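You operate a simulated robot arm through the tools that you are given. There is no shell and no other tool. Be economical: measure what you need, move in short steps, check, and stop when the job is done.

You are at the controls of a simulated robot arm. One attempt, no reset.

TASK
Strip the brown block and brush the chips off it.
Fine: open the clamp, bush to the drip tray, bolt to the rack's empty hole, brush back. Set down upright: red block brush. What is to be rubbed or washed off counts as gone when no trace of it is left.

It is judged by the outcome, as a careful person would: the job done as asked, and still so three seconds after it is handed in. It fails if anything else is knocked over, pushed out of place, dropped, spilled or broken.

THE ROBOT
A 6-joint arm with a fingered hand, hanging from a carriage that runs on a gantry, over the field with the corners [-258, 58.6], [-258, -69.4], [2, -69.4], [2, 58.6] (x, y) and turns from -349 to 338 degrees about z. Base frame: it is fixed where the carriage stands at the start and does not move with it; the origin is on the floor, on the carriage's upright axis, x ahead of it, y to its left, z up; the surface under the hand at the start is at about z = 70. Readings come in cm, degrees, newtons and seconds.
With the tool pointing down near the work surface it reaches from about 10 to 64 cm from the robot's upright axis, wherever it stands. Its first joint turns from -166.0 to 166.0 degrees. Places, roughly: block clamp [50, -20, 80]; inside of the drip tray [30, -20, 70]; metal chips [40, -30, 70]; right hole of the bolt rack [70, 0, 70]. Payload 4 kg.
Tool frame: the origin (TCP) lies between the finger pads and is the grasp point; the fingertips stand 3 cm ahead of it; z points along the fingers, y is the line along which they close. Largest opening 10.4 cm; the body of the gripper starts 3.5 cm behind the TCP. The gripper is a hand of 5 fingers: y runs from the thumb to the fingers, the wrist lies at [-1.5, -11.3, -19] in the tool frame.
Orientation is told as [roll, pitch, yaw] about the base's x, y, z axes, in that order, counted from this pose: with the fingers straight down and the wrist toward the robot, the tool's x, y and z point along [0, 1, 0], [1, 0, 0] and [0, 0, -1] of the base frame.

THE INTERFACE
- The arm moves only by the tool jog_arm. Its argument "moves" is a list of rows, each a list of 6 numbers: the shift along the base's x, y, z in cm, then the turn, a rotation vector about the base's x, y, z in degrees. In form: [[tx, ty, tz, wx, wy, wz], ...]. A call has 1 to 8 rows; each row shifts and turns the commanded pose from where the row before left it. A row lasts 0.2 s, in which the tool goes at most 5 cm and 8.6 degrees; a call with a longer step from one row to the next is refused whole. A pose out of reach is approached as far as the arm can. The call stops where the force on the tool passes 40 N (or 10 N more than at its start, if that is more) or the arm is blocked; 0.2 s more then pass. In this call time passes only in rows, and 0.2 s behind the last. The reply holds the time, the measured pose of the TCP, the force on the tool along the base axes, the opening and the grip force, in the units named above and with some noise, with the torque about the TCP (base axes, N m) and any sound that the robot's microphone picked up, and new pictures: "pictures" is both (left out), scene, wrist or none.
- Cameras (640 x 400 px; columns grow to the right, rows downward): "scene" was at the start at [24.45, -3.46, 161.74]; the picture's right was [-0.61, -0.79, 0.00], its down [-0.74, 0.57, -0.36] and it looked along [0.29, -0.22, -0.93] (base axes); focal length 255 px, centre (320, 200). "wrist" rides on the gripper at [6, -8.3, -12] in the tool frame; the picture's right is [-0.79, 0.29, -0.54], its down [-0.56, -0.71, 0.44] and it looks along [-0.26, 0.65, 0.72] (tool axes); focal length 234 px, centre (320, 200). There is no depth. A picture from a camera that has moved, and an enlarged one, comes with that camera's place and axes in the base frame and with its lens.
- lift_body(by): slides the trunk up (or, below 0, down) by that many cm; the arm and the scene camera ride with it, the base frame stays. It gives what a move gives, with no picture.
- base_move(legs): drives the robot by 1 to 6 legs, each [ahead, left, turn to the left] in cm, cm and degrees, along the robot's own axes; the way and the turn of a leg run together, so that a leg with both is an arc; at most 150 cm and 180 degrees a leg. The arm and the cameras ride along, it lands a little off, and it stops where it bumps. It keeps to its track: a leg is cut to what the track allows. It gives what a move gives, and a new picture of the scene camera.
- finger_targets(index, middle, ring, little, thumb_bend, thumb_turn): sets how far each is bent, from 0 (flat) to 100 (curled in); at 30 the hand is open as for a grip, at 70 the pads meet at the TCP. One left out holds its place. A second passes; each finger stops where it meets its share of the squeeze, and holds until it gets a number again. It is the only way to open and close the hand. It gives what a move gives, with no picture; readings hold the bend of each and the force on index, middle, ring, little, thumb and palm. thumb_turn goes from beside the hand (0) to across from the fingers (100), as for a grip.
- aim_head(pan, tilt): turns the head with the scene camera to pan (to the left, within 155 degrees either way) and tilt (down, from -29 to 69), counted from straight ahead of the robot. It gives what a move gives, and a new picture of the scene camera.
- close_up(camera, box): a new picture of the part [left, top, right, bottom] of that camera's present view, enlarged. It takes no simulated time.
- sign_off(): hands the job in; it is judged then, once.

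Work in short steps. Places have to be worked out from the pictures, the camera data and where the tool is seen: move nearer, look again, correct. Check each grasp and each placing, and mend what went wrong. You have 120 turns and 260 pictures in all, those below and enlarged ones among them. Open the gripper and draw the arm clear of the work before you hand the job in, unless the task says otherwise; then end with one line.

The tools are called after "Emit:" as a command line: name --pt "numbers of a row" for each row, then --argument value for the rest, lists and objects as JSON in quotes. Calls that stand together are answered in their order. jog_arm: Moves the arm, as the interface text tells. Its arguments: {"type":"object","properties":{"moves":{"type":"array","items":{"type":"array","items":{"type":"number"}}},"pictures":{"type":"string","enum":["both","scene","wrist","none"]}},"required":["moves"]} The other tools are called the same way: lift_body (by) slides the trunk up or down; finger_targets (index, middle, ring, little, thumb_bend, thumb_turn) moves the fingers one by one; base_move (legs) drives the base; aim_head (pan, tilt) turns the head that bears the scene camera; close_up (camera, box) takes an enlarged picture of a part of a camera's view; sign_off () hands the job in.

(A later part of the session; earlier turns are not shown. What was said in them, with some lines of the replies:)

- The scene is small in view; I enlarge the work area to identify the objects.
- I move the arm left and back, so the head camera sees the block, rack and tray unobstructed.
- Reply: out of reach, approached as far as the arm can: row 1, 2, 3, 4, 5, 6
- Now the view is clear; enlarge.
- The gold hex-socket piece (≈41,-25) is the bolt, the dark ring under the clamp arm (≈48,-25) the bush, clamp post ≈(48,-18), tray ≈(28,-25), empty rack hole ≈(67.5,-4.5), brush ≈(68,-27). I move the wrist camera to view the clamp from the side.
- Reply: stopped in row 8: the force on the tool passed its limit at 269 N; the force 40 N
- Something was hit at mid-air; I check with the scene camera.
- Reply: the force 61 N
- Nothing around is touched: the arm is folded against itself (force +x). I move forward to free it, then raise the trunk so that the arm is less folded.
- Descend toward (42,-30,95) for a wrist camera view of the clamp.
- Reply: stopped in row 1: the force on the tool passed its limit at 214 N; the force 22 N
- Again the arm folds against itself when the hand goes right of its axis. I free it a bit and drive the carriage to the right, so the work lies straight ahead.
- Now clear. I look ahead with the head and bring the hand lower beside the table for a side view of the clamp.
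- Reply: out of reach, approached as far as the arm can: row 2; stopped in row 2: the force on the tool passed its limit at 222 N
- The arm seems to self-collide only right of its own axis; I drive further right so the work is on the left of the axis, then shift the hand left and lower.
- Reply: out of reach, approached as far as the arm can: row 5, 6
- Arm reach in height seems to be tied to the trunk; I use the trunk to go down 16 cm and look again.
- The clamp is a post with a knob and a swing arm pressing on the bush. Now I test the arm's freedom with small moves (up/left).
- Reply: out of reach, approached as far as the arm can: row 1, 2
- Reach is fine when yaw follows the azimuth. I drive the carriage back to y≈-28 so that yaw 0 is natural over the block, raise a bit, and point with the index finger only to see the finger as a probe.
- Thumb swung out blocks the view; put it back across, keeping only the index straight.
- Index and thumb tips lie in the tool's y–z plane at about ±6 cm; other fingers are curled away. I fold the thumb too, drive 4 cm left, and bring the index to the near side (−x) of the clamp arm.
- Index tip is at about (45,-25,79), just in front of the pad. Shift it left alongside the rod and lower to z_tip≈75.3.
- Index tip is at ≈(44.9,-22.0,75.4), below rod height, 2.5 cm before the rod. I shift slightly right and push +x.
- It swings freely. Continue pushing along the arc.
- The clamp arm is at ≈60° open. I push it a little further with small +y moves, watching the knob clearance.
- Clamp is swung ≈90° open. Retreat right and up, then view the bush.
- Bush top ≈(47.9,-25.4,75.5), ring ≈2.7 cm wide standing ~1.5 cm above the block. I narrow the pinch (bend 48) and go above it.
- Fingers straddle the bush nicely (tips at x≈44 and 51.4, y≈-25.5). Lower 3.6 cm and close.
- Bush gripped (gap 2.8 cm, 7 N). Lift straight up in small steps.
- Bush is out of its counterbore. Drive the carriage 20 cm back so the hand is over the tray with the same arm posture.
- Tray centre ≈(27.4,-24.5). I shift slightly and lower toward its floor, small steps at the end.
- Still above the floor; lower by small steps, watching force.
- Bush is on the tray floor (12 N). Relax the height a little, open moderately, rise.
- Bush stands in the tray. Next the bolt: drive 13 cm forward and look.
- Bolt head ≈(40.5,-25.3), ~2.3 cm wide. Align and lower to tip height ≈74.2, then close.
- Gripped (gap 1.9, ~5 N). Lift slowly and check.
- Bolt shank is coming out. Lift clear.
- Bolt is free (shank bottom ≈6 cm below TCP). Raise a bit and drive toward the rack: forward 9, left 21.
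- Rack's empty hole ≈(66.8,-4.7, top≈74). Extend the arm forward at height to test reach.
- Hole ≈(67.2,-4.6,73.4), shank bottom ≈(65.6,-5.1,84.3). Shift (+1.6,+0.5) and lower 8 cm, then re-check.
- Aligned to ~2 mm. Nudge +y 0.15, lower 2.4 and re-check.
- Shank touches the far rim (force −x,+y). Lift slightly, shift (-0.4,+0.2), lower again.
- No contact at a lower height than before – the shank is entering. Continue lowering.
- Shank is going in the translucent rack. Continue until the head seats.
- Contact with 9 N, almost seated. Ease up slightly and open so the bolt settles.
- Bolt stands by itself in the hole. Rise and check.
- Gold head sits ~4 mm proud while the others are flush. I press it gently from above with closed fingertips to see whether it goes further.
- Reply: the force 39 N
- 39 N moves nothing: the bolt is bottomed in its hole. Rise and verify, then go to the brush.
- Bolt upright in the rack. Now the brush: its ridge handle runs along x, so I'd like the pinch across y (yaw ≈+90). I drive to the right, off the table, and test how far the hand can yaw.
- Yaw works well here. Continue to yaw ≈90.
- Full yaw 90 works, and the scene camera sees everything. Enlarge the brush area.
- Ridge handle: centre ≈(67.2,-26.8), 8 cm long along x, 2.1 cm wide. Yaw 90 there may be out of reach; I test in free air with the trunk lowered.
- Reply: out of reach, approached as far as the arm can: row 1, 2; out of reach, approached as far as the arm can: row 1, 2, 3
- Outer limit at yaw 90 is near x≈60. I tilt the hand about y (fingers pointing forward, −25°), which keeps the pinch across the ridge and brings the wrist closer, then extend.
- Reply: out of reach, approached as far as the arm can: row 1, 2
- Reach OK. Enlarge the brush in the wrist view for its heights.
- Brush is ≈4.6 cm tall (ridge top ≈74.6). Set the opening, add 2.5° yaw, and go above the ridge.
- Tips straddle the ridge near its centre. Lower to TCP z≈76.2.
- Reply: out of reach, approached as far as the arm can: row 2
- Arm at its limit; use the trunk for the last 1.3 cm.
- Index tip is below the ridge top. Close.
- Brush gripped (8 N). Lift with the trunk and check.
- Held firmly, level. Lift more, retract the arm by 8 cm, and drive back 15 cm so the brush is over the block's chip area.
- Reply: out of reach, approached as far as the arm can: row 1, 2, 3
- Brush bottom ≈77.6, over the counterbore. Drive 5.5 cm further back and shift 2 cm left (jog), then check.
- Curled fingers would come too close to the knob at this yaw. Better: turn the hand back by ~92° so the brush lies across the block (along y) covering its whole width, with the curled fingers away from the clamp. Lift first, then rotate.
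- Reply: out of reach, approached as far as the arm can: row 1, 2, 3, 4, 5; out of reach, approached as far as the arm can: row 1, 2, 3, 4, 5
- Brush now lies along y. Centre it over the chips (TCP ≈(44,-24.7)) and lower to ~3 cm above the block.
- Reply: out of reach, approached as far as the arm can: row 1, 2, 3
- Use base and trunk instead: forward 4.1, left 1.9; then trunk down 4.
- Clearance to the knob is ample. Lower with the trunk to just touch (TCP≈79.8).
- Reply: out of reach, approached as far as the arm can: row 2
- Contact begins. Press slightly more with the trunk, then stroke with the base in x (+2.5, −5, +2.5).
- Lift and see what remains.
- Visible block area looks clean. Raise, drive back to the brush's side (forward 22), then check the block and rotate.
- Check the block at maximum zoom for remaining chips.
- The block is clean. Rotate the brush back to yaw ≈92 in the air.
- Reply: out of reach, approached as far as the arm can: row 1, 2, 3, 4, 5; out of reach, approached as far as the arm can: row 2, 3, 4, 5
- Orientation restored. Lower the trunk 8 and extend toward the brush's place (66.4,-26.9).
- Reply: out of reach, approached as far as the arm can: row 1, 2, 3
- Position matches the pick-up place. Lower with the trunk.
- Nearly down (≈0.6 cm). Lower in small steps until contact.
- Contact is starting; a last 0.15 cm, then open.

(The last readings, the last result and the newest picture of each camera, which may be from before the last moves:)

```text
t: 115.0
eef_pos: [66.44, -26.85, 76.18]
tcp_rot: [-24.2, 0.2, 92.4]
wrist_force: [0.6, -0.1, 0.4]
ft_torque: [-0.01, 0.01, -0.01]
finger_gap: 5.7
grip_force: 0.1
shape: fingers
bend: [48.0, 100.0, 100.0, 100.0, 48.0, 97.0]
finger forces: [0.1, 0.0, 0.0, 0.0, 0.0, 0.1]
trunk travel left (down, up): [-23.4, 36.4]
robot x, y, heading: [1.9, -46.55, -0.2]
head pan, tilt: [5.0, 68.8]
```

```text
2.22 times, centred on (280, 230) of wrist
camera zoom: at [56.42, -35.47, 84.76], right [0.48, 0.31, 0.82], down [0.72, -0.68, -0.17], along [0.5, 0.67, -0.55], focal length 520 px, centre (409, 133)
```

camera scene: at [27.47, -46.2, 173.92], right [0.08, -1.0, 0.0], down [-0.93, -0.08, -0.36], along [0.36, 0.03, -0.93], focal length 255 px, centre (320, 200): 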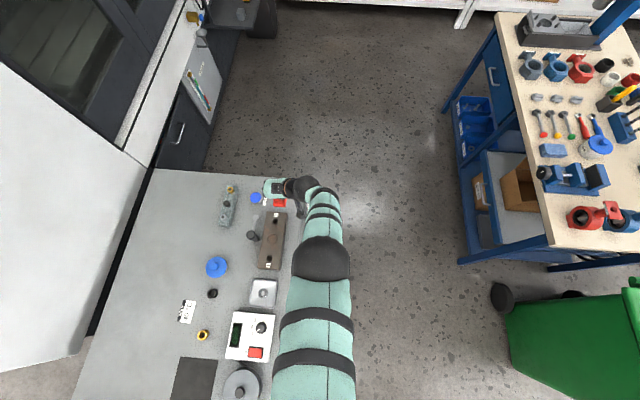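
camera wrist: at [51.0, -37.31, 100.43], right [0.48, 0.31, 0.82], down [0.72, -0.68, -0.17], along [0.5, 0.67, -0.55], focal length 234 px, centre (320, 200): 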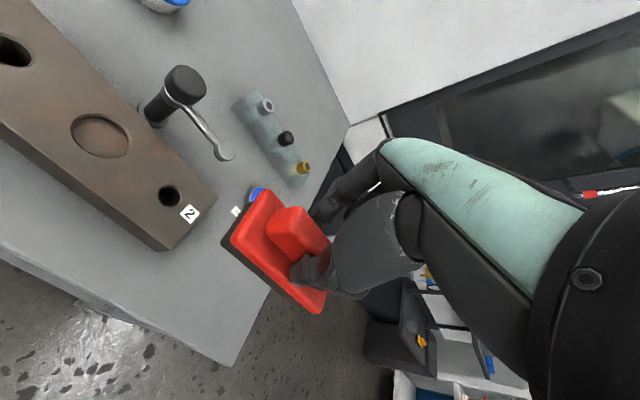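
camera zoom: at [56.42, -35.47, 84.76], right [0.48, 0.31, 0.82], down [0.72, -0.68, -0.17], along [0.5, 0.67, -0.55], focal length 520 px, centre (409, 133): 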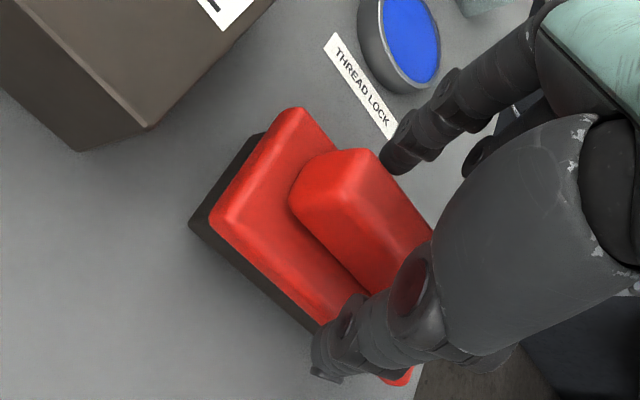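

Brush stands on its bristles at its place. Rise with the trunk, drive right and away, then open the hand and check everything.

Emit:
lift_body --by 14

Emit:
base_move --legs '[[0, -20, 0]]'

Emit:
finger_targets --index 30 --middle 30 --ring 30 --little 30 --thumb_bend 30

Emit:
close_up --camera "scene" --box '[180, 150, 320, 300]'

Emit:
close_up --camera "scene" --box '[190, 170, 270, 240]'

```text
t: 116.6
eef_pos: [66.43, -26.88, 90.22]
tcp_rot: [-24.1, 0.2, 92.4]
wrist_force: [-0.1, -0.3, -0.4]
ft_torque: [0.02, 0.01, 0.01]
finger_gap: 5.69
grip_force: 0.1
shape: fingers
bend: [48.0, 100.0, 100.0, 100.0, 48.0, 97.0]
finger forces: [0.0, 0.0, 0.0, 0.1, 0.0, 0.1]
trunk travel left (down, up): [-37.4, 22.4]
robot x, y, heading: [1.74, -46.42, -0.2]
head pan, tilt: [5.0, 68.8]
```

```text
t: 118.2
eef_pos: [66.43, -46.78, 90.33]
tcp_rot: [-24.1, 0.2, 92.3]
wrist_force: [-0.3, 0.6, 0.2]
ft_torque: [-0.01, 0.01, 0.01]
finger_gap: 5.7
grip_force: 0.0
shape: fingers
bend: [48.0, 100.0, 100.0, 100.0, 48.0, 97.0]
finger forces: [0.0, 0.1, 0.0, 0.1, 0.0, 0.1]
trunk travel left (down, up): [-37.4, 22.4]
robot x, y, heading: [1.61, -66.78, -0.2]
head pan, tilt: [5.0, 68.8]
camera scene: at [27.43, -66.21, 163.79], right [0.08, -1.0, 0.0], down [-0.93, -0.08, -0.36], along [0.36, 0.03, -0.93], focal length 255 px, centre (320, 200)
```

scene: 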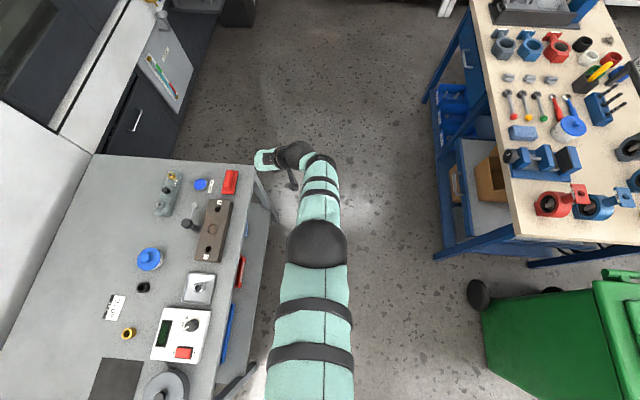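

```text
t: 119.2
eef_pos: [66.27, -46.88, 90.2]
tcp_rot: [-24.2, 0.2, 92.4]
wrist_force: [0.1, -0.7, 0.3]
ft_torque: [-0.03, 0.02, 0.02]
finger_gap: 10.32
grip_force: 0.1
shape: fingers
bend: [30.0, 30.0, 30.0, 30.0, 30.0, 94.0]
finger forces: [0.1, 0.0, 0.0, 0.0, 0.0, 0.0]
trunk travel left (down, up): [-37.4, 22.4]
robot x, y, heading: [1.92, -66.36, -0.2]
head pan, tilt: [5.0, 68.8]
```

```text
2.67 times, centred on (250, 225) of scene
camera zoom: at [27.43, -66.21, 163.79], right [0.08, -1.0, 0.0], down [-0.93, -0.08, -0.36], along [0.36, 0.03, -0.93], focal length 680 px, centre (507, 133)
```

zoom: 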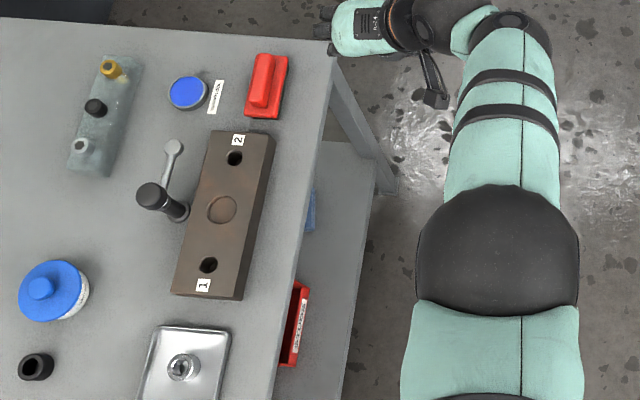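

```text
5.71 times, centred on (230, 205) of scene
camera zoom: at [27.43, -66.21, 163.79], right [0.08, -1.0, 0.0], down [-0.93, -0.08, -0.36], along [0.36, 0.03, -0.93], focal length 1458 px, centre (834, 171)
```

zoom: 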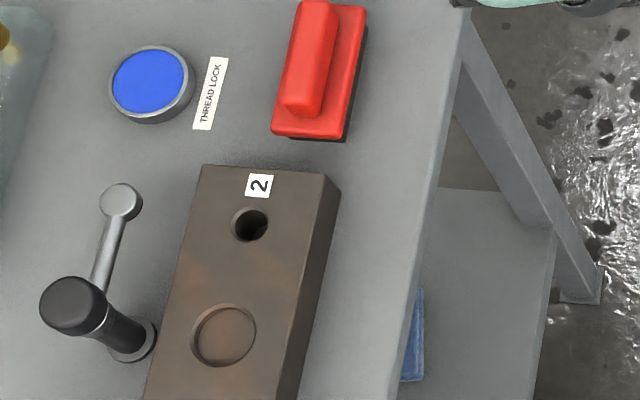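

The checks look good: clamp open, bush in the tray, bolt in the rack, block clean, brush upright at its place, hand open and clear. Handing in.

Emit:
sign_off

```text
The job is handed in.
```

The brown block is stripped and brushed clean: the clamp is open, the bush is in the drip tray, the bolt stands in the rack's empty hole (bottomed out, its head about 4 mm proud), and the red brush is back upright at its place.
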